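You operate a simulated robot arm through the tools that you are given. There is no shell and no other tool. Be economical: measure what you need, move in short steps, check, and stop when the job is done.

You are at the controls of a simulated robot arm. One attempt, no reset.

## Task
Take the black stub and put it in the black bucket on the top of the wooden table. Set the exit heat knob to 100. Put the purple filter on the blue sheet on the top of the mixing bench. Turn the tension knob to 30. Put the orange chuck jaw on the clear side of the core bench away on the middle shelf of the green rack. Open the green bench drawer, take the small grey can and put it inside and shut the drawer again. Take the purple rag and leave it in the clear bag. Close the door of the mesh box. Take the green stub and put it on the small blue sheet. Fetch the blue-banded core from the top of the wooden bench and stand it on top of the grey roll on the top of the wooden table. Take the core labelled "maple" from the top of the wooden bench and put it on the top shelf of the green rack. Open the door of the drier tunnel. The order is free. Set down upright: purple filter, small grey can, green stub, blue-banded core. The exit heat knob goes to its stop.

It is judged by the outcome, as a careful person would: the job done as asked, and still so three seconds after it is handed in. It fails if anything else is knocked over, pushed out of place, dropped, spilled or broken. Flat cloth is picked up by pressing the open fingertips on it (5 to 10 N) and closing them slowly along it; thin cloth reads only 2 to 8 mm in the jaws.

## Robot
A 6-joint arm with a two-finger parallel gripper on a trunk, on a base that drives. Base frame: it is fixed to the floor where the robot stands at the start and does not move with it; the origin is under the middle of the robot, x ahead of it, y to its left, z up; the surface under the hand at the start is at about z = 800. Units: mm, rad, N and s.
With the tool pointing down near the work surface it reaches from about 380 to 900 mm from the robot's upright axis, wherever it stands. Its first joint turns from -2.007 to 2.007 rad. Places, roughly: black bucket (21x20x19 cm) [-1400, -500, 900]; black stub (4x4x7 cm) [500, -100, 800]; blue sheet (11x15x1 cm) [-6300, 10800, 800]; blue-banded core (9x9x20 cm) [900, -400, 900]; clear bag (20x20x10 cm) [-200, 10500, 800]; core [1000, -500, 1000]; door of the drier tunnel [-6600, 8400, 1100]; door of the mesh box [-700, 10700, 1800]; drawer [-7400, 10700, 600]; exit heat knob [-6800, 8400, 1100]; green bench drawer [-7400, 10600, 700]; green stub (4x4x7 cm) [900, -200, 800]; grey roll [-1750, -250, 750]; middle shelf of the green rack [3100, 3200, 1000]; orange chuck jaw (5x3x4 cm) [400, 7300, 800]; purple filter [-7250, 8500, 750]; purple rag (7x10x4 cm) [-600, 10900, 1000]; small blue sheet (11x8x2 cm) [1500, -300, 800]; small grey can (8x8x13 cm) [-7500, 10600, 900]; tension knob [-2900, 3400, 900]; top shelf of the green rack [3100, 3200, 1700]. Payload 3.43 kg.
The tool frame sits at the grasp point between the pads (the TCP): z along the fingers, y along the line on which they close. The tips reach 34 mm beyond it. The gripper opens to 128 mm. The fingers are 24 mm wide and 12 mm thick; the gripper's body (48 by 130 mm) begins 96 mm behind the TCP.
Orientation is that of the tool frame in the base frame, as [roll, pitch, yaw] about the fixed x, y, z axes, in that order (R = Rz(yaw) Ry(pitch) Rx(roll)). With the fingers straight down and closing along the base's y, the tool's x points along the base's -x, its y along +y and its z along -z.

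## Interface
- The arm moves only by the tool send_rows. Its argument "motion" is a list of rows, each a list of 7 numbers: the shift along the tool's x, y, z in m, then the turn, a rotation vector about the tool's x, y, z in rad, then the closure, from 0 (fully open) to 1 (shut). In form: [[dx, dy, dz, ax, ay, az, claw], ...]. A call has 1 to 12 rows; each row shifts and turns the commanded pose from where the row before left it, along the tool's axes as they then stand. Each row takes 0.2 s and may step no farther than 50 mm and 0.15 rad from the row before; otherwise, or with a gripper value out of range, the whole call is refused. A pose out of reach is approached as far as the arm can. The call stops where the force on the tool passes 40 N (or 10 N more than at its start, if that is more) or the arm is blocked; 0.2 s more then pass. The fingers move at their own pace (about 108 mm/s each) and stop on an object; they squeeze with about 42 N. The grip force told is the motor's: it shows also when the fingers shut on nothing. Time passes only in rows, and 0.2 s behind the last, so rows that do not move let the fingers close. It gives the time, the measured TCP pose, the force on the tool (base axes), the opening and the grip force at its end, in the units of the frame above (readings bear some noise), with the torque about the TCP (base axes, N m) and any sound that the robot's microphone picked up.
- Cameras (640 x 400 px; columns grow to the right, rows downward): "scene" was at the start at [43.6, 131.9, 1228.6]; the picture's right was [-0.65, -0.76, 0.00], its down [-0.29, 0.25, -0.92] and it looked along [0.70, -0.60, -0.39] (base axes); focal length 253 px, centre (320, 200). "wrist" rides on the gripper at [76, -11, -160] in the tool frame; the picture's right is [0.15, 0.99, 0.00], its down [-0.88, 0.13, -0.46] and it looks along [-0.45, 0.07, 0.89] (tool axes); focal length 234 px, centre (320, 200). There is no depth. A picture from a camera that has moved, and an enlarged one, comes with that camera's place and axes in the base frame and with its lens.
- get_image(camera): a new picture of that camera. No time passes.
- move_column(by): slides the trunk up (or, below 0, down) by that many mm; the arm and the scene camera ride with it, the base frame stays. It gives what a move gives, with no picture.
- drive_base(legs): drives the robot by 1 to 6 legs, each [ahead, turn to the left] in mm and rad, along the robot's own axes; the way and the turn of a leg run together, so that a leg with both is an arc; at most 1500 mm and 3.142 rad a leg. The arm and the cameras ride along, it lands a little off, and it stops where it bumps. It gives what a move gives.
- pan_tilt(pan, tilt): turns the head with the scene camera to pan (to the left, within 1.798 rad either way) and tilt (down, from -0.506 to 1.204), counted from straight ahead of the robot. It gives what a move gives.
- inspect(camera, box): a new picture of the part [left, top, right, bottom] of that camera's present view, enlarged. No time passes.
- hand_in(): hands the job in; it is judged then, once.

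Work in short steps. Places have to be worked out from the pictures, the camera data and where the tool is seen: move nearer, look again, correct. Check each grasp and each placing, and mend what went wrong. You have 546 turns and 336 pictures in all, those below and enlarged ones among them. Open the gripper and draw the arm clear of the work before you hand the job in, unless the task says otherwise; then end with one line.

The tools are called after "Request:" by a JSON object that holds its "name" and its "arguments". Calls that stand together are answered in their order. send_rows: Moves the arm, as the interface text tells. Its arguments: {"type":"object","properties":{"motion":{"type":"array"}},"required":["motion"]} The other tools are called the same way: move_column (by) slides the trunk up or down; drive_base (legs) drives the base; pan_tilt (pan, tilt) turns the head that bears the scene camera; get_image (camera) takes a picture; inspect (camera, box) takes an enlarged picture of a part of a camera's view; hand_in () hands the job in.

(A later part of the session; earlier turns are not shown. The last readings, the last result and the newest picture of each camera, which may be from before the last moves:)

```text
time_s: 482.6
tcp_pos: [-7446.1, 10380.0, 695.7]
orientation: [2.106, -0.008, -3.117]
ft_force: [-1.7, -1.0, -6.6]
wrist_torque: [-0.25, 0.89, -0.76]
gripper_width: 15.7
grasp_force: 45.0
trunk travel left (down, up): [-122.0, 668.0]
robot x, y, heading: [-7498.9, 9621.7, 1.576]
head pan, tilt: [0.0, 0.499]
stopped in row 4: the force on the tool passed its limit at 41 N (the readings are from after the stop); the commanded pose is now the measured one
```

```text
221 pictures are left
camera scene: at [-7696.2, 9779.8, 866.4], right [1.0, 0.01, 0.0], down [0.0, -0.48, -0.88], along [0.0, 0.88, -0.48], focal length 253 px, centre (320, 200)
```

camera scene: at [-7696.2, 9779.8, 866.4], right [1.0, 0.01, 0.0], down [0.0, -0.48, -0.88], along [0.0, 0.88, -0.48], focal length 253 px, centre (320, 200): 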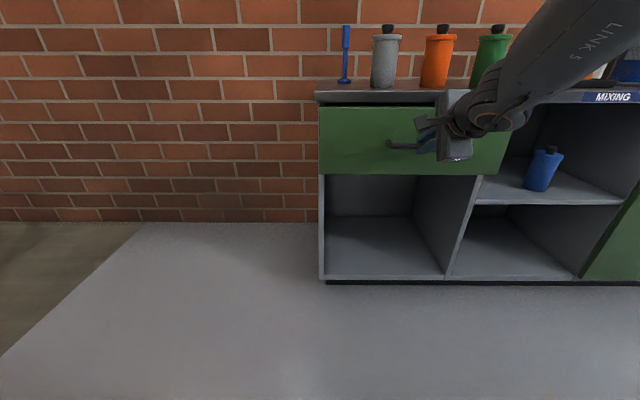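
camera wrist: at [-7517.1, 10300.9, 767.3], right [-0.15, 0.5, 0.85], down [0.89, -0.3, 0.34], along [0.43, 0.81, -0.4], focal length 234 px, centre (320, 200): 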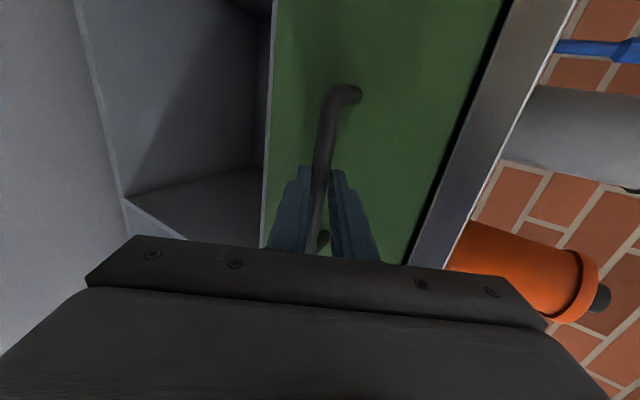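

The drawer opened about 65 mm. I keep pulling, slower.

Request:
{"name": "send_rows", "arguments": {"motion": [[0, -0.005, -0.0087, 0, 0, 0, 1], [0, -0.005, -0.0087, 0, 0, 0, 1], [0, -0.005, -0.0087, 0, 0, 0, 1], [0, -0.005, -0.0087, 0, 0, 0, 1], [0, -0.005, -0.0087, 0, 0, 0, 1], [0, -0.005, -0.0087, 0, 0, 0, 1], [0, -0.005, -0.0087, 0, 0, 0, 1], [0, -0.005, -0.0087, 0, 0, 0, 1], [0, -0.005, -0.0087, 0, 0, 0, 1], [0, -0.005, -0.0087, 0, 0, 0, 1], [0, -0.005, -0.0087, 0, 0, 0, 1], [0, -0.005, -0.0087, 0, 0, 0, 1]]}}

Request:
{"name": "send_rows", "arguments": {"motion": [[0, -0.005, -0.0087, 0, 0, 0, 1], [0, -0.005, -0.0087, 0, 0, 0, 1], [0, -0.005, -0.0087, 0, 0, 0, 1], [0, -0.005, -0.0087, 0, 0, 0, 1], [0, -0.005, -0.0087, 0, 0, 0, 1], [0, -0.005, -0.0087, 0, 0, 0, 1], [0, -0.005, -0.0087, 0, 0, 0, 1], [0, -0.005, -0.0087, 0, 0, 0, 1]]}}

Request:
{"name": "get_image", "arguments": {"camera": "scene"}}

```text
time_s: 484.4
tcp_pos: [-7445.6, 10302.1, 696.6]
orientation: [2.104, -0.01, -3.111]
ft_force: [-0.8, -1.5, -5.5]
wrist_torque: [-0.05, 1.68, 0.66]
gripper_width: 15.9
grasp_force: 45.2
trunk travel left (down, up): [-122.0, 668.0]
robot x, y, heading: [-7501.3, 9623.2, 1.578]
head pan, tilt: [0.0, 0.499]
stopped in row 8: the force on the tool passed its limit at 42 N (the readings are from after the stop); the commanded pose is now the measured one
```

```text
time_s: 485.1
tcp_pos: [-7445.1, 10296.5, 695.1]
orientation: [2.091, -0.012, -3.099]
ft_force: [-4.7, 1.6, 8.2]
wrist_torque: [0.33, 1.7, 0.59]
gripper_width: 15.7
grasp_force: 44.6
out of reach, approached as far as the arm can: row 1, 2, 3
trunk travel left (down, up): [-122.0, 668.0]
robot x, y, heading: [-7498.5, 9619.2, 1.585]
head pan, tilt: [0.0, 0.499]
stopped in row 3: the force on the tool passed its limit at 44 N (the readings are from after the stop); the commanded pose is now the measured one
```

```text
220 pictures are left
camera scene: at [-7697.5, 9778.4, 866.2], right [1.0, 0.01, 0.0], down [0.01, -0.48, -0.88], along [-0.01, 0.88, -0.48], focal length 253 px, centre (320, 200)
```

scene: 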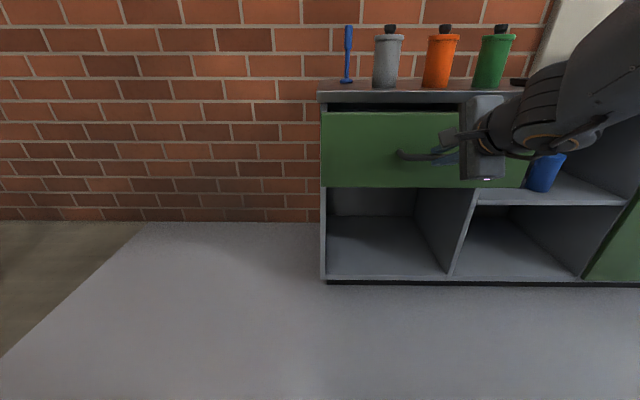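

The drawer is 150 mm open and the arm is at its inner limit. I pull further by backing the base while holding the handle.

Request:
{"name": "drive_base", "arguments": {"legs": [[-70, 0]]}}

Request:
{"name": "drive_base", "arguments": {"legs": [[-60, 0]]}}

Request:
{"name": "get_image", "arguments": {"camera": "scene"}}

```text
time_s: 486.1
tcp_pos: [-7444.9, 10225.1, 696.2]
orientation: [2.092, -0.008, -3.101]
ft_force: [-8.7, 1.0, 15.7]
wrist_torque: [0.45, 0.91, -0.57]
gripper_width: 15.7
grasp_force: 45.3
trunk travel left (down, up): [-122.0, 668.0]
robot x, y, heading: [-7499.3, 9550.5, 1.581]
head pan, tilt: [0.0, 0.499]
```

```text
time_s: 487.1
tcp_pos: [-7445.3, 10166.5, 695.8]
orientation: [2.092, -0.007, -3.096]
ft_force: [-9.2, 1.1, 6.4]
wrist_torque: [0.27, 1.33, 0.03]
gripper_width: 15.7
grasp_force: 45.2
trunk travel left (down, up): [-122.0, 668.0]
robot x, y, heading: [-7500.2, 9490.6, 1.58]
head pan, tilt: [0.0, 0.499]
```

```text
219 pictures are left
camera scene: at [-7696.2, 9649.1, 866.2], right [1.0, 0.01, 0.0], down [0.01, -0.48, -0.88], along [-0.01, 0.88, -0.48], focal length 253 px, centre (320, 200)
```

scene: 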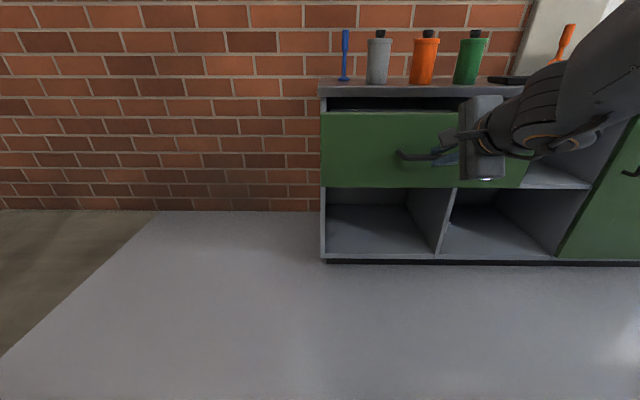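

The drawer is open about 280 mm, enough for the can. I let go of the handle and withdraw along the tool axis.

Request:
{"name": "send_rows", "arguments": {"motion": [[0, 0, 0, 0, 0, 0, 0.7], [0, 0, 0, 0, 0, 0, 0.65], [0, 0, -0.03, 0, 0, 0, 0.65], [0, 0, -0.04, 0, 0, 0, 0.65], [0, 0, 0, 0, 0, 0, 0.65]]}}

Request:
{"name": "drive_base", "arguments": {"legs": [[-100, 0]]}}

Request:
{"name": "move_column", "arguments": {"by": 350}}

Request:
{"name": "get_image", "arguments": {"camera": "scene"}}

```text
time_s: 488.3
tcp_pos: [-7433.2, 10165.7, 697.2]
orientation: [2.094, -0.01, -3.096]
ft_force: [0.1, -0.3, -0.6]
wrist_torque: [0.01, -0.02, 0.0]
gripper_width: 44.4
grasp_force: 0.1
out of reach, approached as far as the arm can: row 3, 4
trunk travel left (down, up): [-122.0, 668.0]
robot x, y, heading: [-7501.1, 9491.5, 1.58]
head pan, tilt: [0.0, 0.499]
```

```text
time_s: 489.4
tcp_pos: [-7431.3, 10066.1, 695.8]
orientation: [2.093, -0.01, -3.098]
ft_force: [-0.6, 0.1, -0.1]
wrist_torque: [0.0, 0.01, -0.02]
gripper_width: 44.6
grasp_force: 0.1
trunk travel left (down, up): [-122.0, 668.0]
robot x, y, heading: [-7496.0, 9389.8, 1.584]
head pan, tilt: [0.0, 0.499]
```

```text
time_s: 492.9
tcp_pos: [-7433.0, 10065.9, 1047.1]
orientation: [2.092, -0.01, -3.097]
ft_force: [1.1, -0.3, -1.0]
wrist_torque: [0.0, -0.01, -0.02]
gripper_width: 44.7
grasp_force: 0.0
trunk travel left (down, up): [-472.0, 318.0]
robot x, y, heading: [-7494.4, 9394.0, 1.586]
head pan, tilt: [0.0, 0.499]
```

```text
218 pictures are left
camera scene: at [-7693.6, 9452.7, 1216.2], right [1.0, 0.01, 0.0], down [0.01, -0.48, -0.88], along [-0.01, 0.88, -0.48], focal length 253 px, centre (320, 200)
```

scene: 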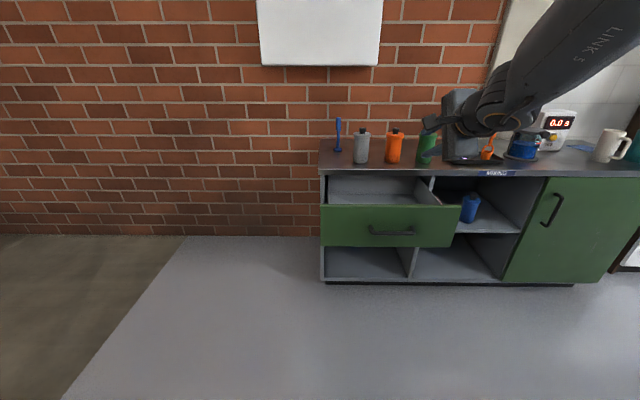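

The drawer is open. I straighten the hand to point down (keeping the fingers closing front to back), then drive forward so the can is in reach.

Request:
{"name": "send_rows", "arguments": {"motion": [[0, 0, 0, 0.15, 0, 0, 0.25], [0, 0, 0, 0.15, 0, 0, 0.25], [0, 0, 0, 0.15, 0, 0, 0.25], [0, 0, 0, 0.15, 0, 0, 0.25], [0, 0, 0, 0.15, 0, 0, 0.25], [0, 0, 0, 0.15, 0, 0, 0.25], [0, 0, 0, 0.147, 0, 0, 0.25], [0, 0, 0, 0, 0, 0, 0.25]]}}

Request:
{"name": "move_column", "arguments": {"by": 100}}

Request:
{"name": "drive_base", "arguments": {"legs": [[385, 0]]}}

Request:
{"name": "get_image", "arguments": {"camera": "scene"}}

Request:
{"name": "get_image", "arguments": {"camera": "wrist"}}

```text
time_s: 494.6
tcp_pos: [-7432.1, 10064.8, 1047.7]
orientation: [3.14, -0.009, -3.097]
ft_force: [-0.3, 0.1, -0.3]
wrist_torque: [0.01, 0.02, -0.01]
gripper_width: 96.0
grasp_force: 0.0
trunk travel left (down, up): [-472.0, 318.0]
robot x, y, heading: [-7497.7, 9392.3, 1.583]
head pan, tilt: [0.0, 0.499]
```

```text
time_s: 496.0
tcp_pos: [-7432.0, 10067.3, 1146.5]
orientation: [3.14, -0.01, -3.096]
ft_force: [0.2, -0.2, 0.1]
wrist_torque: [-0.03, 0.02, 0.0]
gripper_width: 96.1
grasp_force: 0.1
trunk travel left (down, up): [-572.0, 218.0]
robot x, y, heading: [-7498.1, 9392.3, 1.58]
head pan, tilt: [0.0, 0.499]
```

```text
time_s: 498.4
tcp_pos: [-7439.0, 10447.0, 1145.7]
orientation: [3.14, -0.011, -3.095]
ft_force: [-0.7, -1.1, 0.5]
wrist_torque: [0.0, -0.02, -0.02]
gripper_width: 96.1
grasp_force: 0.1
trunk travel left (down, up): [-572.0, 218.0]
robot x, y, heading: [-7502.0, 9771.5, 1.585]
head pan, tilt: [0.0, 0.499]
```

```text
217 pictures are left
camera scene: at [-7698.5, 9804.7, 1316.2], right [1.0, 0.01, 0.0], down [0.01, -0.48, -0.88], along [-0.01, 0.88, -0.48], focal length 253 px, centre (320, 200)
```

scene: 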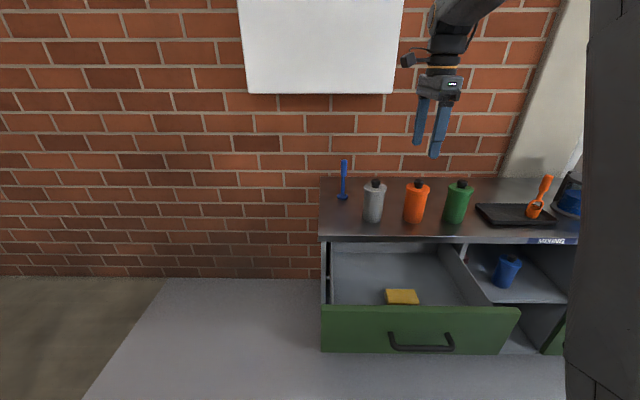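

```text
216 pictures are left
camera wrist: at [-7511.9, 10431.4, 1307.2], right [-0.19, 0.98, 0.0], down [0.88, 0.17, 0.45], along [0.44, 0.09, -0.89], focal length 234 px, centre (320, 200)
```

wrist: 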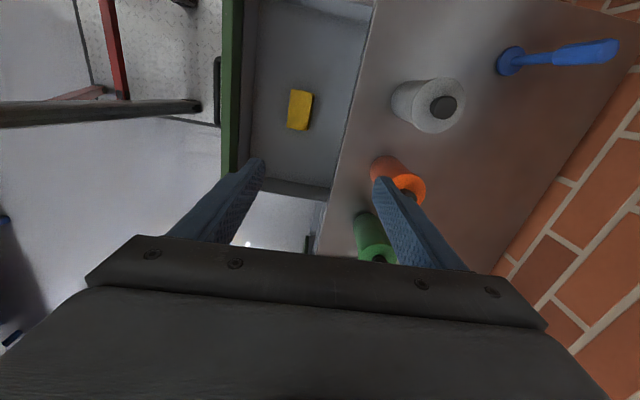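

The grey can is at about (-7516, 10620). A yellow sponge lies in the drawer, so the can will go to its left. I move over the can and look again.

Request:
{"name": "send_rows", "arguments": {"motion": [[0.014, 0.035, 0.02, 0, 0, 0, 0.22], [0.014, 0.035, 0.02, 0, 0, 0, 0.22], [0.014, 0.035, 0.02, 0, 0, 0, 0.22], [0.014, 0.035, 0.03, 0, 0, 0, 0.22], [0.013, 0.035, 0.03, 0, 0, 0, 0.22], [0, 0, 0, 0, 0, 0, 0.22]]}}

Request:
{"name": "get_image", "arguments": {"camera": "wrist"}}

Request:
{"name": "inspect", "arguments": {"camera": "scene", "box": [310, 100, 470, 250]}}

```text
time_s: 499.8
tcp_pos: [-7516.1, 10623.5, 1026.0]
orientation: [3.14, -0.011, -3.097]
ft_force: [-1.1, -0.2, -1.0]
wrist_torque: [0.01, -0.01, 0.02]
gripper_width: 99.7
grasp_force: 0.1
trunk travel left (down, up): [-572.0, 218.0]
robot x, y, heading: [-7497.6, 9770.1, 1.585]
head pan, tilt: [0.0, 0.499]
```

```text
215 pictures are left
camera wrist: at [-7588.7, 10607.5, 1185.5], right [-0.19, 0.98, 0.0], down [0.88, 0.17, 0.45], along [0.44, 0.09, -0.89], focal length 234 px, centre (320, 200)
```

wrist: 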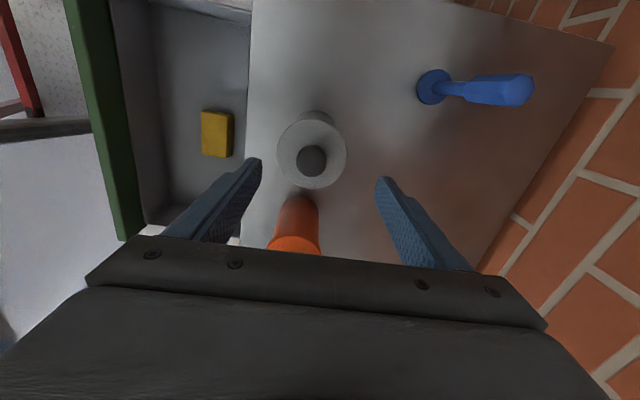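

```text
2.67 times, centred on (390, 175) of scene
camera zoom: at [-7698.5, 9804.8, 1316.2], right [1.0, 0.01, 0.0], down [0.01, -0.48, -0.88], along [-0.01, 0.88, -0.48], focal length 674 px, centre (133, 267)
```

zoom: 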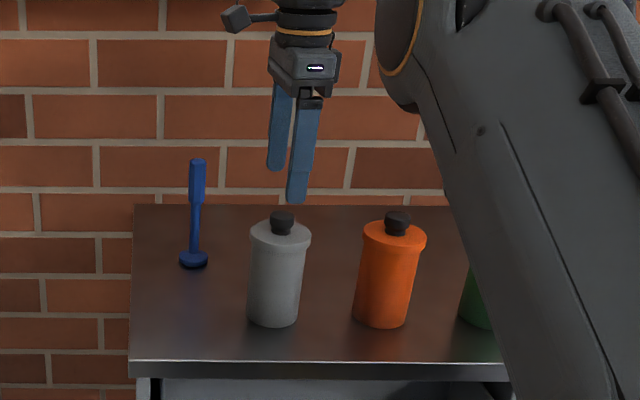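

The can is 8 mm nearer than the tool axis. I correct, lower around it and grip.

Request:
{"name": "send_rows", "arguments": {"motion": [[0.001, -0.008, 0.03, 0, 0, 0, 0.22], [0, 0, 0.04, 0, 0, 0, 0.22], [0, 0, 0.04, 0, 0, 0, 0.22], [0, 0, 0.04, 0, 0, 0, 0.22], [0, 0, 0, 0, 0, 0, 0.22]]}}

Request:
{"name": "get_image", "arguments": {"camera": "wrist"}}

```text
time_s: 501.0
tcp_pos: [-7515.8, 10610.2, 878.4]
orientation: [3.141, -0.01, -3.093]
ft_force: [0.6, 0.7, 0.7]
wrist_torque: [0.03, 0.01, 0.03]
gripper_width: 99.9
grasp_force: 0.0
trunk travel left (down, up): [-572.0, 218.0]
robot x, y, heading: [-7501.4, 9774.0, 1.586]
head pan, tilt: [0.0, 0.499]
```

```text
213 pictures are left
camera wrist: at [-7589.7, 10595.0, 1038.5], right [-0.19, 0.98, 0.0], down [0.88, 0.17, 0.45], along [0.44, 0.09, -0.89], focal length 234 px, centre (320, 200)
```

wrist: 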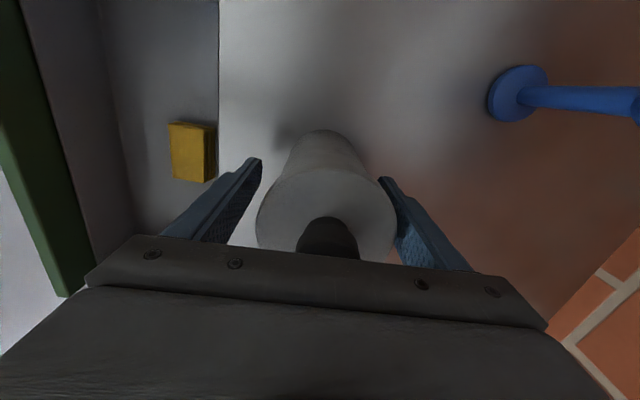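

Request:
{"name": "send_rows", "arguments": {"motion": [[0, 0.004, 0, 0, 0, 0, 0.25], [0, 0, 0, 0, 0, 0, 0.32], [0, 0, 0, 0, 0, 0, 0.4], [0, 0, 0, 0, 0, 0, 0.6], [0, 0, 0, 0, 0, 0, 0.6]]}}

Request:
{"name": "send_rows", "arguments": {"motion": [[0, 0, -0.005, 0, 0, 0, 0.6], [0, 0, -0.01, 0, 0, 0, 0.6], [0, 0, -0.02, 0, 0, 0, 0.6], [0, 0, -0.02, 0, 0, 0, 0.6], [0, 0, -0.02, 0, 0, 0, 0.6], [0, 0, -0.02, 0, 0, 0, 0.6]]}}

```text
time_s: 502.2
tcp_pos: [-7517.8, 10613.6, 878.6]
orientation: [3.141, -0.011, -3.095]
ft_force: [-0.2, -0.9, -0.6]
wrist_torque: [0.03, -0.02, 0.0]
gripper_width: 84.3
grasp_force: 42.1
trunk travel left (down, up): [-572.0, 218.0]
robot x, y, heading: [-7503.8, 9773.0, 1.588]
head pan, tilt: [0.0, 0.499]
```

```text
time_s: 503.6
tcp_pos: [-7515.7, 10614.3, 970.7]
orientation: [3.139, -0.011, -3.095]
ft_force: [-1.0, -0.4, -0.3]
wrist_torque: [-0.01, 0.0, -0.01]
gripper_width: 84.4
grasp_force: 42.2
trunk travel left (down, up): [-572.0, 218.0]
robot x, y, heading: [-7502.6, 9773.1, 1.585]
head pan, tilt: [0.0, 0.499]
heard: snap
```

I heard a snap and feel no weight. I look at once.

Request:
{"name": "get_image", "arguments": {"camera": "wrist"}}

Request:
{"name": "inspect", "arguments": {"camera": "scene", "box": [310, 100, 470, 250]}}

```text
212 pictures are left
camera wrist: at [-7590.0, 10599.1, 1131.2], right [-0.19, 0.98, 0.0], down [0.88, 0.17, 0.45], along [0.44, 0.09, -0.89], focal length 234 px, centre (320, 200)
```

wrist: 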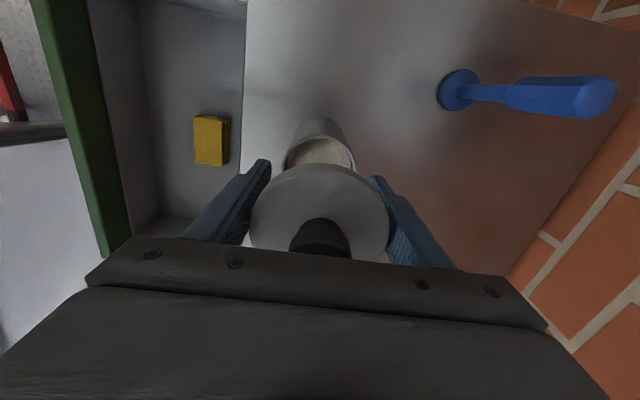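

```text
2.67 times, centred on (390, 175) of scene
camera zoom: at [-7698.5, 9804.9, 1316.2], right [1.0, 0.01, 0.0], down [0.01, -0.48, -0.88], along [-0.01, 0.88, -0.48], focal length 674 px, centre (133, 267)
```

zoom: 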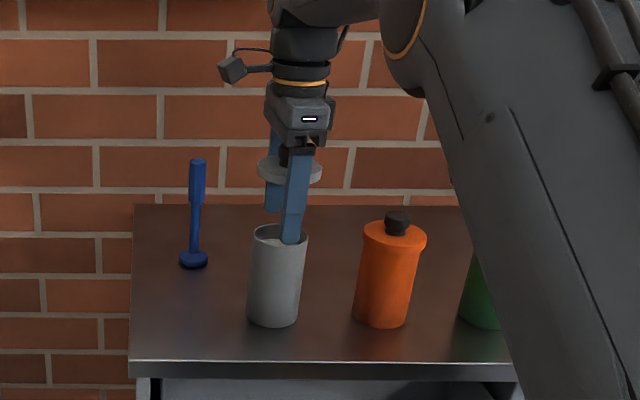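

The lid came off: I had gripped its wider rim, and the open can is still standing. I lower the lid straight back onto the can and press it until it snaps on.

Request:
{"name": "send_rows", "arguments": {"motion": [[0, 0, 0.02, 0, 0, 0, 0.6], [0, 0, 0.02, 0, 0, 0, 0.6], [0, 0, 0.02, 0, 0, 0, 0.6], [0, 0, 0.02, 0, 0, 0, 0.6], [0, 0, 0.005, 0, 0, 0, 0.6], [0, 0, 0.005, 0, 0, 0, 0.6]]}}

Request:
{"name": "inspect", "arguments": {"camera": "scene", "box": [340, 130, 420, 235]}}

```text
time_s: 505.0
tcp_pos: [-7518.7, 10613.1, 883.6]
orientation: [3.141, -0.01, -3.094]
ft_force: [0.3, 0.6, -0.5]
wrist_torque: [-0.06, 0.03, -0.02]
gripper_width: 84.2
grasp_force: 42.0
trunk travel left (down, up): [-572.0, 218.0]
robot x, y, heading: [-7504.2, 9773.1, 1.584]
head pan, tilt: [0.0, 0.499]
```

```text
3.81 times, centred on (380, 182) of scene
camera zoom: at [-7698.5, 9804.8, 1316.2], right [1.0, 0.01, 0.0], down [0.01, -0.48, -0.88], along [-0.01, 0.88, -0.48], focal length 963 px, centre (91, 267)
```

zoom: 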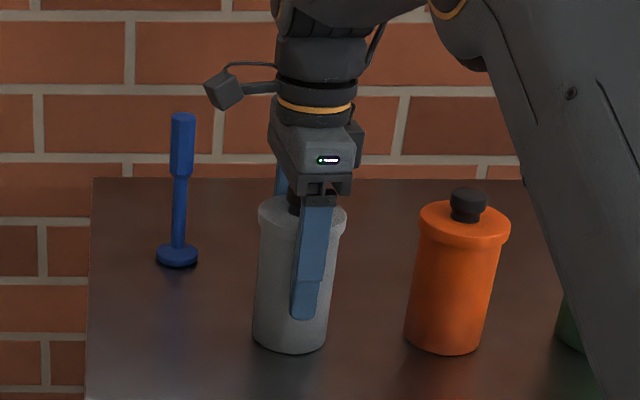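

Request:
{"name": "send_rows", "arguments": {"motion": [[0, 0, 0.002, 0, 0, 0, 0.6], [0, 0, 0.002, 0, 0, 0, 0.6], [0, 0, 0.002, 0, 0, 0, 0.6]]}}

Request:
{"name": "send_rows", "arguments": {"motion": [[0, 0, 0.001, 0, 0, 0, 0.6], [0, 0, 0.001, 0, 0, 0, 0.6], [0, 0, 0.001, 0, 0, 0, 0.6]]}}

```text
time_s: 505.8
tcp_pos: [-7520.0, 10614.3, 878.6]
orientation: [3.139, -0.012, -3.097]
ft_force: [0.8, -0.1, 1.3]
wrist_torque: [-0.04, 0.12, 0.01]
gripper_width: 84.6
grasp_force: 42.0
trunk travel left (down, up): [-572.0, 218.0]
robot x, y, heading: [-7500.5, 9767.8, 1.582]
head pan, tilt: [0.0, 0.499]
```

```text
time_s: 506.6
tcp_pos: [-7519.1, 10614.1, 878.5]
orientation: [3.135, -0.011, -3.097]
ft_force: [-0.3, -8.5, 32.4]
wrist_torque: [-0.57, -0.03, 0.05]
gripper_width: 84.6
grasp_force: 41.9
trunk travel left (down, up): [-572.0, 218.0]
robot x, y, heading: [-7505.6, 9771.0, 1.59]
head pan, tilt: [0.0, 0.499]
```

The lid is seated to its original height with 32 N. I press a little more and listen.

Request:
{"name": "send_rows", "arguments": {"motion": [[0, 0, 0.001, 0, 0, 0, 0.6], [0, 0, 0.001, 0, 0, 0, 0.6], [0, 0, 0.001, 0, 0, 0, 0.6], [0, 0, 0, 0, 0, 0, 0.6]]}}

Request:
{"name": "inspect", "arguments": {"camera": "scene", "box": [340, 130, 420, 235]}}

```text
time_s: 507.1
tcp_pos: [-7519.9, 10615.9, 878.1]
orientation: [3.132, -0.009, -3.095]
ft_force: [0.5, -7.3, 13.3]
wrist_torque: [-0.07, 0.03, -0.02]
gripper_width: 84.5
grasp_force: 42.2
trunk travel left (down, up): [-572.0, 218.0]
robot x, y, heading: [-7496.6, 9770.4, 1.587]
head pan, tilt: [0.0, 0.499]
stopped in row 2: the force on the tool passed its limit at 45 N (the readings are from after the stop); the commanded pose is now the measured one
```

```text
3.81 times, centred on (380, 182) of scene
camera zoom: at [-7698.5, 9803.8, 1316.0], right [1.0, 0.01, 0.0], down [0.01, -0.48, -0.88], along [-0.01, 0.88, -0.48], focal length 963 px, centre (91, 267)
```

zoom: 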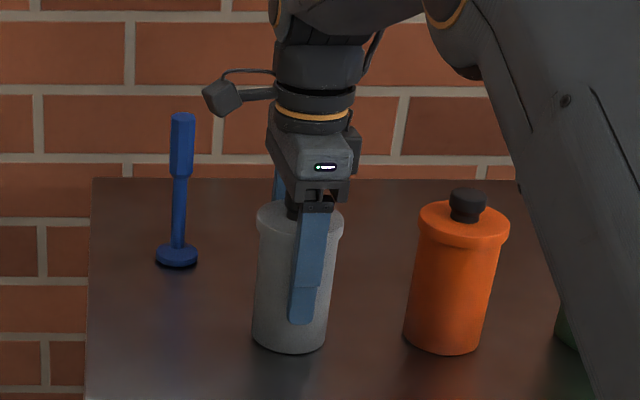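

No second snap, but the lid is back at its original height. I release it, lift off and check how it sits.

Request:
{"name": "send_rows", "arguments": {"motion": [[0, 0, 0, 0, 0, 0, 0.4], [0, 0, 0, 0, 0, 0, 0.25], [0, 0, 0, 0, 0, 0, 0.2], [0, 0, -0.03, 0, 0, 0, 0.2], [0, 0, -0.04, 0, 0, 0, 0.2], [0, 0, -0.04, 0, 0, 0, 0.2], [0, 0, -0.04, 0, 0, 0, 0.2]]}}

Request:
{"name": "inspect", "arguments": {"camera": "scene", "box": [340, 150, 430, 240]}}

Request:
{"name": "inspect", "arguments": {"camera": "wrist", "box": [240, 90, 400, 200]}}

```text
time_s: 508.7
tcp_pos: [-7518.7, 10617.9, 1025.4]
orientation: [3.133, -0.008, -3.097]
ft_force: [0.4, 0.9, 0.1]
wrist_torque: [-0.03, -0.02, 0.02]
gripper_width: 102.6
grasp_force: 0.2
trunk travel left (down, up): [-572.0, 218.0]
robot x, y, heading: [-7501.9, 9772.7, 1.582]
head pan, tilt: [0.0, 0.499]
heard: snap
```

```text
4.44 times, centred on (385, 195) of scene
camera zoom: at [-7698.5, 9805.0, 1316.2], right [1.0, 0.01, 0.0], down [0.01, -0.48, -0.88], along [-0.01, 0.88, -0.48], focal length 1124 px, centre (31, 222)
```

zoom: 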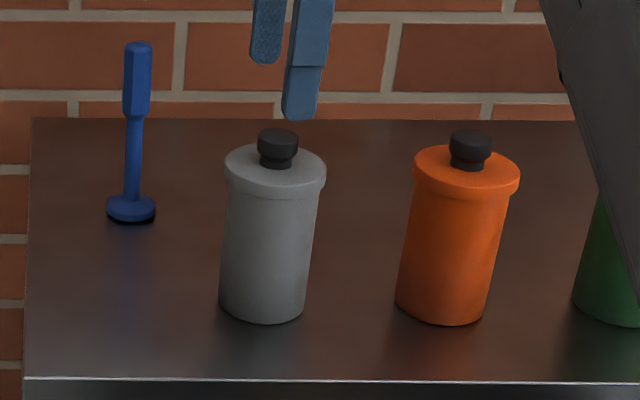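

```text
3.64 times, centred on (320, 145) of wrist
camera zoom: at [-7592.0, 10601.4, 1185.8], right [-0.19, 0.98, 0.01], down [0.88, 0.17, 0.45], along [0.44, 0.09, -0.89], focal length 852 px, centre (320, 400)
```

zoom: 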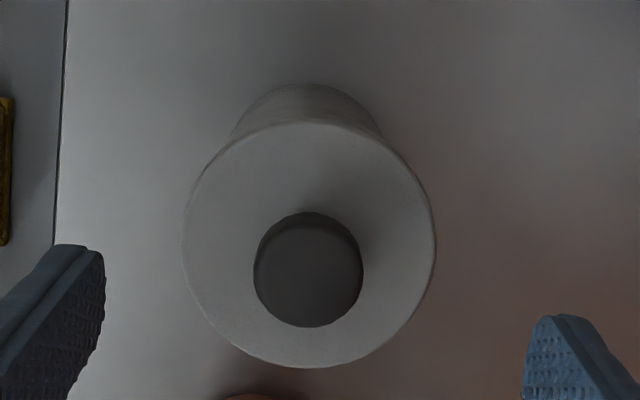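

On release the lid snapped back on. This time I grip the body below the lid: I lean the hand 30° to the right so the fingers clear the lid's rim, then lower.

Request:
{"name": "send_rows", "arguments": {"motion": [[0, -0.003, 0, 0, 0.131, 0, 0.2], [0, 0, 0, 0, 0.131, 0, 0.2], [0, 0, 0, 0, 0.131, 0, 0.2], [0, 0, 0, 0, 0.131, 0, 0.2], [0, 0, 0, 0, 0, 0, 0.2]]}}

Request:
{"name": "get_image", "arguments": {"camera": "wrist"}}

Request:
{"name": "get_image", "arguments": {"camera": "scene"}}

```text
time_s: 509.9
tcp_pos: [-7517.7, 10612.2, 1024.7]
orientation: [3.133, -0.536, -3.091]
ft_force: [-0.3, -0.6, 0.1]
wrist_torque: [0.0, 0.0, -0.01]
gripper_width: 102.4
grasp_force: 0.0
trunk travel left (down, up): [-572.0, 218.0]
robot x, y, heading: [-7506.8, 9772.8, 1.587]
head pan, tilt: [0.0, 0.499]
```

```text
206 pictures are left
camera wrist: at [-7500.4, 10600.0, 1202.0], right [-0.17, 0.98, 0.08], down [0.98, 0.18, -0.06], along [-0.07, 0.07, -0.99], focal length 234 px, centre (320, 200)
```

wrist: 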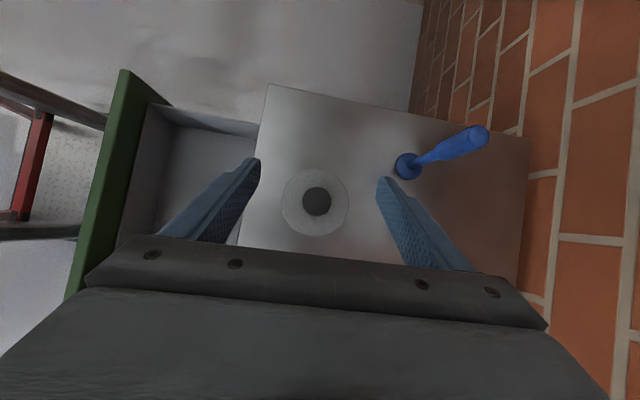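

```text
205 pictures are left
camera scene: at [-7698.5, 9804.8, 1316.2], right [1.0, 0.01, 0.0], down [0.01, -0.48, -0.88], along [-0.01, 0.88, -0.48], focal length 253 px, centre (320, 200)
```

scene: 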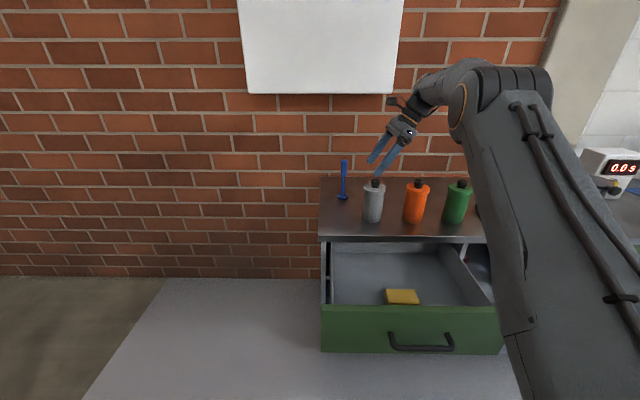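

The view straight down confirms the can's axis at (-7516, 10615). I lower vertically with the hand leaning, and check before closing.

Request:
{"name": "send_rows", "arguments": {"motion": [[-0.0179, 0.003, 0.0301, 0, 0, 0, 0.2], [-0.0179, 0, 0.0301, 0, 0, 0, 0.2], [-0.0179, 0, 0.0301, 0, 0, 0, 0.2], [-0.0179, 0, 0.0301, 0, 0, 0, 0.2], [-0.0179, 0, 0.0301, 0, 0, 0, 0.2], [0, 0, 0, 0, 0, 0, 0.2]]}}

Request:
{"name": "get_image", "arguments": {"camera": "wrist"}}

Request:
{"name": "inspect", "arguments": {"camera": "scene", "box": [330, 120, 470, 240]}}

```text
time_s: 511.3
tcp_pos: [-7517.4, 10618.0, 849.9]
orientation: [3.133, -0.533, -3.091]
ft_force: [-0.5, 0.5, -0.3]
wrist_torque: [0.0, -0.03, -0.01]
gripper_width: 102.5
grasp_force: 0.0
trunk travel left (down, up): [-572.0, 218.0]
robot x, y, heading: [-7500.3, 9772.4, 1.587]
head pan, tilt: [0.0, 0.499]
```

```text
204 pictures are left
camera wrist: at [-7500.1, 10604.4, 1025.7], right [-0.17, 0.98, 0.08], down [0.98, 0.18, -0.05], along [-0.07, 0.07, -1.0], focal length 234 px, centre (320, 200)
```

wrist: 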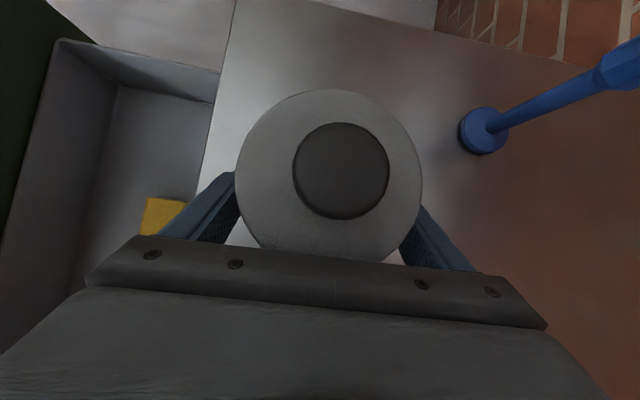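

```text
3.33 times, centred on (400, 180) of scene
camera zoom: at [-7698.5, 9804.8, 1316.2], right [1.0, 0.01, 0.0], down [0.01, -0.48, -0.88], along [-0.01, 0.88, -0.48], focal length 843 px, centre (53, 267)
```

zoom: 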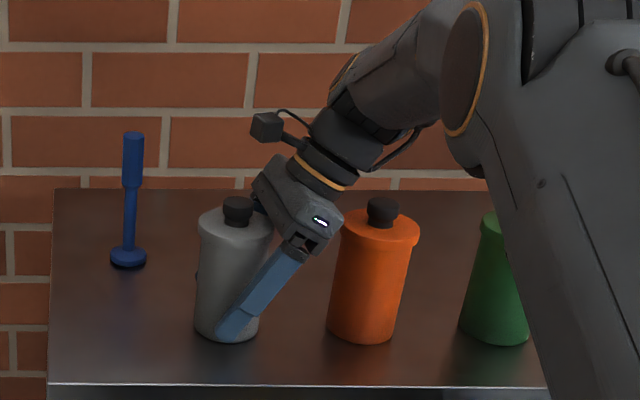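

The fingers straddle the body below the lid, clear of the orange can. I close and lift gently.

Request:
{"name": "send_rows", "arguments": {"motion": [[0, 0, 0, 0, 0, 0, 0.3], [0, 0, 0, 0, 0, 0, 0.38], [0, 0, 0, 0, 0, 0, 0.5], [0, 0, 0, 0, 0, 0, 0.6], [0, 0, 0, 0, 0, 0, 0.6]]}}

Request:
{"name": "send_rows", "arguments": {"motion": [[0.0026, 0, -0.0043, 0, 0, 0, 0.6], [0.0051, 0, -0.0086, 0, 0, 0, 0.6], [0.0051, 0, -0.0086, 0, 0, 0, 0.6]]}}

Request:
{"name": "inspect", "arguments": {"camera": "scene", "box": [330, 120, 470, 240]}}

```text
time_s: 512.5
tcp_pos: [-7516.8, 10616.4, 850.6]
orientation: [3.132, -0.533, -3.091]
ft_force: [0.5, -1.7, -0.2]
wrist_torque: [-0.13, -0.08, -0.02]
gripper_width: 68.9
grasp_force: 41.6
trunk travel left (down, up): [-572.0, 218.0]
robot x, y, heading: [-7502.2, 9772.5, 1.587]
head pan, tilt: [0.0, 0.499]
```

```text
time_s: 513.3
tcp_pos: [-7516.7, 10616.6, 876.8]
orientation: [3.133, -0.535, -3.093]
ft_force: [0.7, -0.3, -4.2]
wrist_torque: [0.0, 0.07, -0.01]
gripper_width: 68.7
grasp_force: 41.5
trunk travel left (down, up): [-572.0, 218.0]
robot x, y, heading: [-7503.7, 9772.6, 1.585]
head pan, tilt: [0.0, 0.499]
```

```text
3.33 times, centred on (400, 180) of scene
camera zoom: at [-7698.5, 9805.1, 1316.2], right [1.0, 0.01, 0.0], down [0.01, -0.48, -0.88], along [-0.01, 0.88, -0.48], focal length 843 px, centre (53, 267)
```

zoom: 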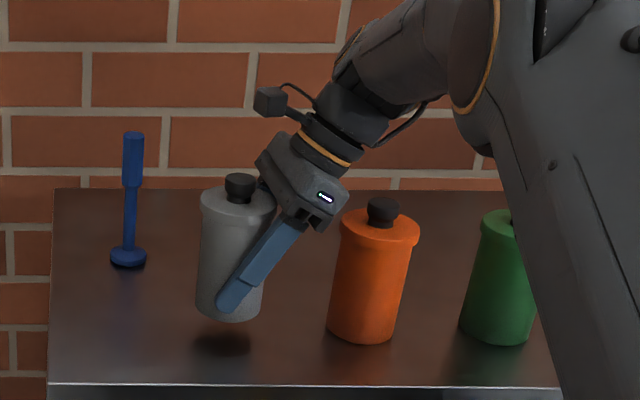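

The can is lifted, lid on. I raise it clear of everything, then bring it towards me above the left part of the drawer.

Request:
{"name": "send_rows", "arguments": {"motion": [[0.016, 0, -0.0269, 0, 0, 0, 0.6], [0.016, 0, -0.0269, 0, 0, 0, 0.6], [0.016, 0, -0.0269, 0, 0, 0, 0.6], [0.016, 0, -0.0269, 0, 0, 0, 0.6], [0.0095, -0.04, 0.0056, 0, 0, 0, 0.6], [0.0095, -0.044, 0.0056, 0, 0, 0, 0.6], [0.0095, -0.044, 0.0056, 0, 0, 0, 0.6], [0.0095, -0.044, 0.0056, 0, 0, 0, 0.6], [0.0095, -0.044, 0.0056, 0, 0, 0, 0.6], [0.0095, -0.044, 0.0056, 0, 0, 0, 0.6], [0, 0, 0, 0, 0, 0, 0.6]]}}

Request:
{"name": "get_image", "arguments": {"camera": "wrist"}}

Request:
{"name": "get_image", "arguments": {"camera": "scene"}}

```text
time_s: 515.7
tcp_pos: [-7573.8, 10350.8, 1001.2]
orientation: [3.135, -0.535, -3.092]
ft_force: [0.0, 0.4, -4.2]
wrist_torque: [0.01, -0.01, 0.01]
gripper_width: 68.9
grasp_force: 42.2
trunk travel left (down, up): [-572.0, 218.0]
robot x, y, heading: [-7502.0, 9770.5, 1.583]
head pan, tilt: [0.0, 0.499]
```

```text
201 pictures are left
camera wrist: at [-7555.6, 10339.1, 1176.4], right [-0.17, 0.98, 0.08], down [0.98, 0.18, -0.05], along [-0.07, 0.07, -1.0], focal length 234 px, centre (320, 200)
```

wrist: 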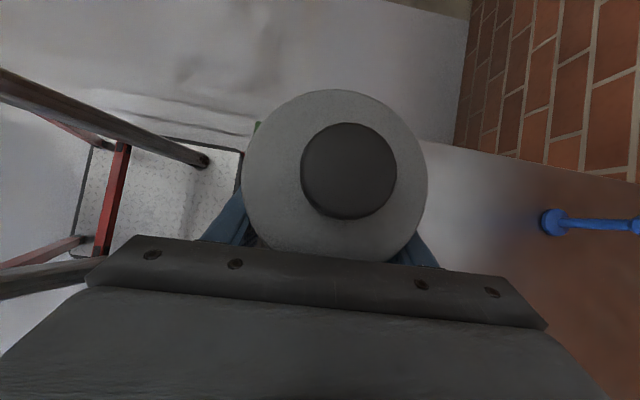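

```text
200 pictures are left
camera scene: at [-7698.5, 9805.0, 1316.2], right [1.0, 0.01, 0.0], down [0.01, -0.48, -0.88], along [-0.01, 0.88, -0.48], focal length 253 px, centre (320, 200)
```

scene: 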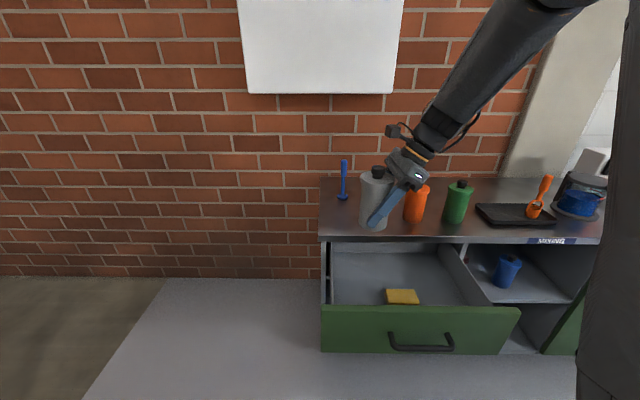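

The can hangs centred over the free left part of the drawer. I lower it with the trunk to just above the drawer floor.

Request:
{"name": "move_column", "arguments": {"by": -200}}

Request:
{"name": "get_image", "arguments": {"camera": "scene"}}

Request:
{"name": "get_image", "arguments": {"camera": "wrist"}}

```text
time_s: 517.9
tcp_pos: [-7571.2, 10353.5, 800.0]
orientation: [3.133, -0.533, -3.091]
ft_force: [-0.3, 0.2, -5.0]
wrist_torque: [-0.04, 0.05, 0.01]
gripper_width: 68.5
grasp_force: 42.0
trunk travel left (down, up): [-372.0, 418.0]
robot x, y, heading: [-7504.7, 9771.8, 1.585]
head pan, tilt: [0.0, 0.499]
```

```text
199 pictures are left
camera scene: at [-7699.3, 9860.6, 1116.2], right [1.0, 0.01, 0.0], down [0.01, -0.48, -0.88], along [-0.01, 0.88, -0.48], focal length 253 px, centre (320, 200)
```

scene: 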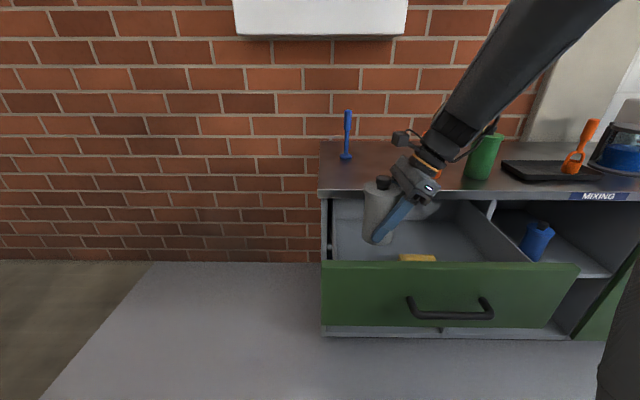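

```text
198 pictures are left
camera wrist: at [-7554.9, 10340.3, 974.8], right [-0.17, 0.98, 0.08], down [0.98, 0.18, -0.05], along [-0.07, 0.07, -1.0], focal length 234 px, centre (320, 200)
```

wrist: 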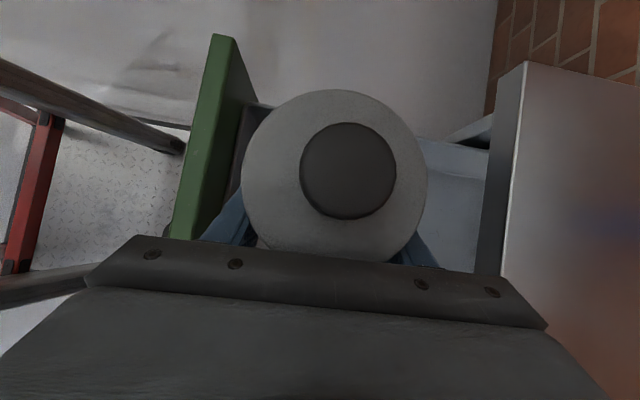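

Request:
{"name": "move_column", "arguments": {"by": -115}}

Request:
{"name": "get_image", "arguments": {"camera": "scene"}}

```text
time_s: 519.4
tcp_pos: [-7571.3, 10353.3, 684.0]
orientation: [3.132, -0.533, -3.092]
ft_force: [0.2, -0.6, -4.5]
wrist_torque: [0.01, -0.03, 0.01]
gripper_width: 68.9
grasp_force: 42.3
trunk travel left (down, up): [-257.0, 533.0]
robot x, y, heading: [-7504.8, 9778.7, 1.584]
head pan, tilt: [0.0, 0.499]
```

```text
197 pictures are left
camera scene: at [-7699.8, 9892.6, 1001.2], right [1.0, 0.01, 0.0], down [0.01, -0.48, -0.88], along [-0.01, 0.88, -0.48], focal length 253 px, centre (320, 200)
```

scene: 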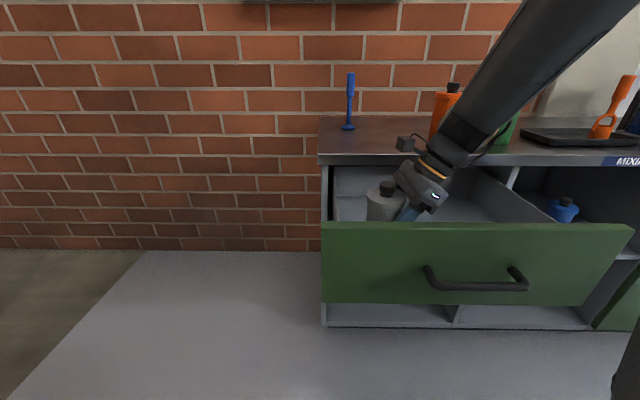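

Request:
{"name": "send_rows", "arguments": {"motion": [[-0.0026, 0, 0.0043, 0, 0, 0, 0.6], [-0.0026, 0, 0.0043, 0, 0, 0, 0.6], [-0.0026, 0, 0.0043, 0, 0, 0, 0.6], [-0.0015, 0, 0.0026, 0, 0, 0, 0.6], [-0.0015, 0, 0.0026, 0, 0, 0, 0.6], [0, 0, 0, 0, 0, 0, 0.6]]}}

Request:
{"name": "send_rows", "arguments": {"motion": [[-0.001, 0, 0.0017, 0, 0, 0, 0.6], [-0.001, 0, 0.0017, 0, 0, 0, 0.6], [-0.001, 0, 0.0017, 0, 0, 0, 0.6], [0, 0, 0, 0, 0, 0, 0.6]]}}

```text
time_s: 520.8
tcp_pos: [-7572.9, 10352.9, 661.7]
orientation: [3.131, -0.535, -3.09]
ft_force: [1.0, 0.3, -5.2]
wrist_torque: [0.02, 0.03, -0.01]
gripper_width: 68.7
grasp_force: 41.8
trunk travel left (down, up): [-257.0, 533.0]
robot x, y, heading: [-7503.2, 9769.6, 1.588]
head pan, tilt: [0.0, 0.499]
```

```text
time_s: 521.8
tcp_pos: [-7570.9, 10353.1, 656.1]
orientation: [3.132, -0.534, -3.091]
ft_force: [0.0, 0.5, -1.5]
wrist_torque: [-0.14, 0.03, -0.02]
gripper_width: 68.9
grasp_force: 42.2
trunk travel left (down, up): [-257.0, 533.0]
robot x, y, heading: [-7503.4, 9776.7, 1.582]
head pan, tilt: [0.0, 0.499]
```

The weight is coming off the hand. One more millimetre, then I open.

Request:
{"name": "send_rows", "arguments": {"motion": [[-0.0005, 0, 0.0009, 0, 0, 0, 0.6], [0, 0, 0, 0, 0, 0, 0.45], [0, 0, 0, 0, 0, 0, 0.35], [0, 0, 0, 0, 0, 0, 0.25], [0, 0, 0, 0, 0, 0, 0.22], [0, 0, 0, 0, 0, 0, 0.22]]}}

Request:
{"name": "get_image", "arguments": {"camera": "wrist"}}

```text
time_s: 523.2
tcp_pos: [-7571.0, 10353.3, 655.1]
orientation: [3.133, -0.535, -3.09]
ft_force: [-0.6, -0.4, 1.1]
wrist_torque: [0.0, 0.01, -0.01]
gripper_width: 99.8
grasp_force: 0.0
trunk travel left (down, up): [-257.0, 533.0]
robot x, y, heading: [-7502.9, 9772.3, 1.583]
head pan, tilt: [0.0, 0.499]
```

```text
196 pictures are left
camera wrist: at [-7554.3, 10340.6, 831.0], right [-0.17, 0.98, 0.08], down [0.98, 0.18, -0.05], along [-0.07, 0.07, -1.0], focal length 234 px, centre (320, 200)
```

wrist: 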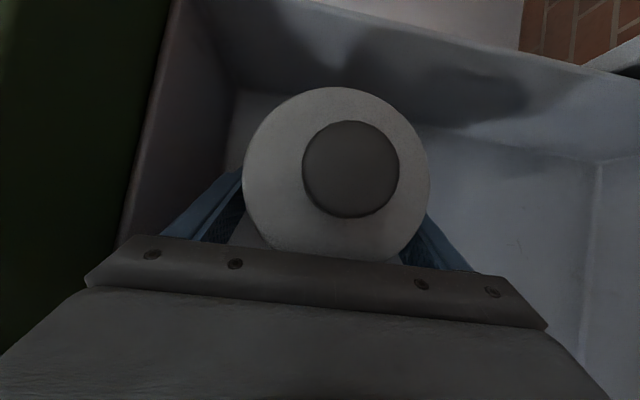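

The can stands in the drawer. I raise the hand vertically with the trunk.

Request:
{"name": "send_rows", "arguments": {"motion": [[0, 0, 0, 0, 0, 0, 0.16], [0, 0, 0, 0, 0, 0, 0.16]]}}

Request:
{"name": "move_column", "arguments": {"by": 350}}

Request:
{"name": "get_image", "arguments": {"camera": "scene"}}

Request:
{"name": "get_image", "arguments": {"camera": "wrist"}}

```text
time_s: 523.8
tcp_pos: [-7570.9, 10353.4, 654.6]
orientation: [3.133, -0.533, -3.091]
ft_force: [0.6, -0.5, -0.4]
wrist_torque: [-0.01, -0.02, -0.02]
gripper_width: 107.7
grasp_force: 0.1
trunk travel left (down, up): [-257.0, 533.0]
robot x, y, heading: [-7498.7, 9769.1, 1.584]
head pan, tilt: [0.0, 0.499]
```

```text
time_s: 527.2
tcp_pos: [-7572.2, 10353.5, 1006.2]
orientation: [3.132, -0.535, -3.092]
ft_force: [0.0, -0.2, 0.5]
wrist_torque: [0.0, 0.02, -0.01]
gripper_width: 107.8
grasp_force: 0.1
trunk travel left (down, up): [-607.0, 183.0]
robot x, y, heading: [-7501.0, 9771.3, 1.588]
head pan, tilt: [0.0, 0.499]
```

```text
195 pictures are left
camera scene: at [-7698.4, 9795.0, 1351.2], right [1.0, 0.01, 0.0], down [0.01, -0.48, -0.88], along [-0.01, 0.88, -0.48], focal length 253 px, centre (320, 200)
```

scene: 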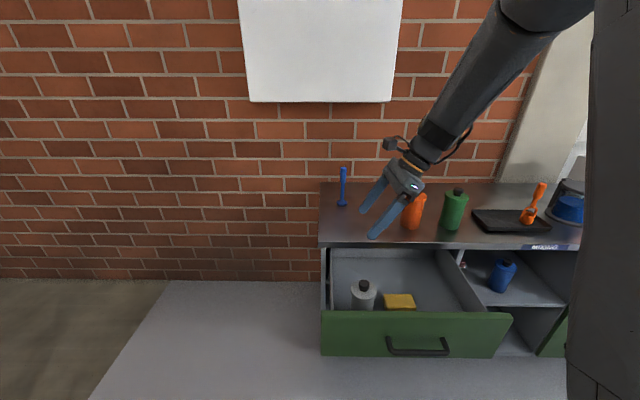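

```text
194 pictures are left
camera wrist: at [-7554.9, 10340.6, 1181.6], right [-0.17, 0.98, 0.08], down [0.98, 0.18, -0.05], along [-0.07, 0.07, -1.0], focal length 234 px, centre (320, 200)
```

wrist: 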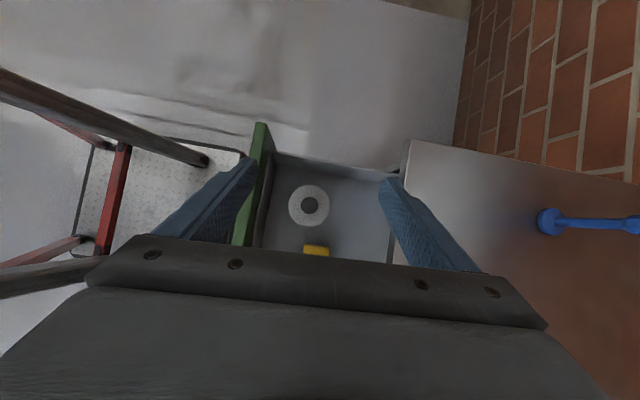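

The can stands upright beside the sponge. To shut the drawer I straighten the hand, back off, and will push against the handle with closed fingers.

Request:
{"name": "send_rows", "arguments": {"motion": [[0, 0, 0, 0, -0.131, 0, 0.5], [0, 0, 0, 0, -0.131, 0, 1], [0, 0, 0, 0, -0.131, 0, 1], [0, 0, 0, 0, -0.131, 0, 1], [0, 0, 0, 0, 0, 0, 1]]}}

Request:
{"name": "drive_base", "arguments": {"legs": [[-220, 0]]}}

Request:
{"name": "send_rows", "arguments": {"motion": [[-0.03, -0.015, 0, 0, 0, 0, 1], [-0.03, -0.015, 0, 0, 0, 0, 1], [-0.03, -0.015, 0, 0, 0, 0, 1], [-0.03, 0, 0, 0, 0, 0, 1], [0, 0, 0, 0, 0, 0, 1]]}}

```text
time_s: 528.4
tcp_pos: [-7572.6, 10352.4, 1005.5]
orientation: [3.134, -0.009, -3.096]
ft_force: [0.3, -0.1, -0.3]
wrist_torque: [-0.02, 0.0, 0.0]
gripper_width: 0.0
grasp_force: 33.1
trunk travel left (down, up): [-607.0, 183.0]
robot x, y, heading: [-7501.5, 9771.0, 1.586]
head pan, tilt: [0.0, 0.499]
```

```text
time_s: 530.0
tcp_pos: [-7566.7, 10137.6, 1005.3]
orientation: [3.131, -0.009, -3.097]
ft_force: [-0.7, 0.5, 0.6]
wrist_torque: [-0.04, 0.02, -0.01]
gripper_width: 0.0
grasp_force: 33.0
trunk travel left (down, up): [-607.0, 183.0]
robot x, y, heading: [-7502.4, 9555.8, 1.584]
head pan, tilt: [0.0, 0.499]
```

```text
time_s: 531.2
tcp_pos: [-7446.1, 10096.5, 1003.5]
orientation: [3.133, -0.01, -3.097]
ft_force: [0.0, -0.4, 0.4]
wrist_torque: [-0.05, 0.0, 0.04]
gripper_width: 0.1
grasp_force: 33.1
trunk travel left (down, up): [-607.0, 183.0]
robot x, y, heading: [-7497.8, 9557.2, 1.583]
head pan, tilt: [0.0, 0.499]
```

Request:
{"name": "move_column", "arguments": {"by": -308}}

Request:
{"name": "send_rows", "arguments": {"motion": [[0, 0.015, 0, 0, 0, 0, 1], [0, 0.015, 0, 0, 0, 0, 1], [0, 0.012, 0, 0, 0, 0, 1], [0, 0.012, 0, 0, 0, 0, 1], [0, 0.012, 0, 0, 0, 0, 1], [0, 0.012, 0, 0, 0, 0, 1]]}}

Request:
{"name": "get_image", "arguments": {"camera": "scene"}}

```text
time_s: 534.3
tcp_pos: [-7445.2, 10098.0, 696.7]
orientation: [3.133, -0.008, -3.099]
ft_force: [-0.1, -0.5, -0.6]
wrist_torque: [-0.02, -0.03, -0.01]
gripper_width: 0.0
grasp_force: 32.8
trunk travel left (down, up): [-299.0, 491.0]
robot x, y, heading: [-7499.3, 9555.4, 1.579]
head pan, tilt: [0.0, 0.499]
```

```text
time_s: 535.7
tcp_pos: [-7449.1, 10174.2, 697.4]
orientation: [3.135, -0.01, -3.097]
ft_force: [0.2, -1.3, -1.0]
wrist_torque: [-0.04, 0.0, -0.03]
gripper_width: 0.0
grasp_force: 33.1
trunk travel left (down, up): [-299.0, 491.0]
robot x, y, heading: [-7499.3, 9555.8, 1.581]
head pan, tilt: [0.0, 0.499]
```

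```text
193 pictures are left
camera scene: at [-7696.4, 9664.9, 1043.2], right [1.0, 0.01, 0.0], down [0.01, -0.48, -0.88], along [-0.01, 0.88, -0.48], focal length 253 px, centre (320, 200)
```

scene: 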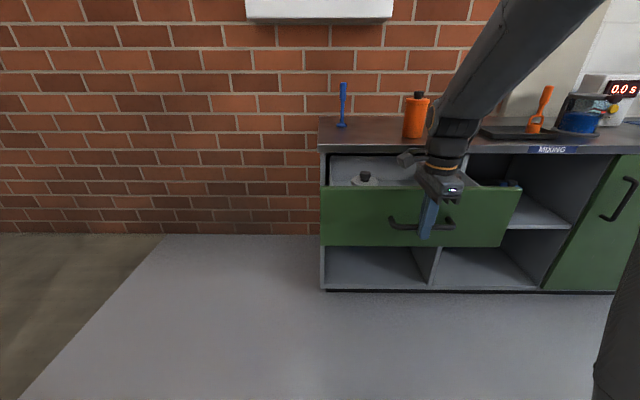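

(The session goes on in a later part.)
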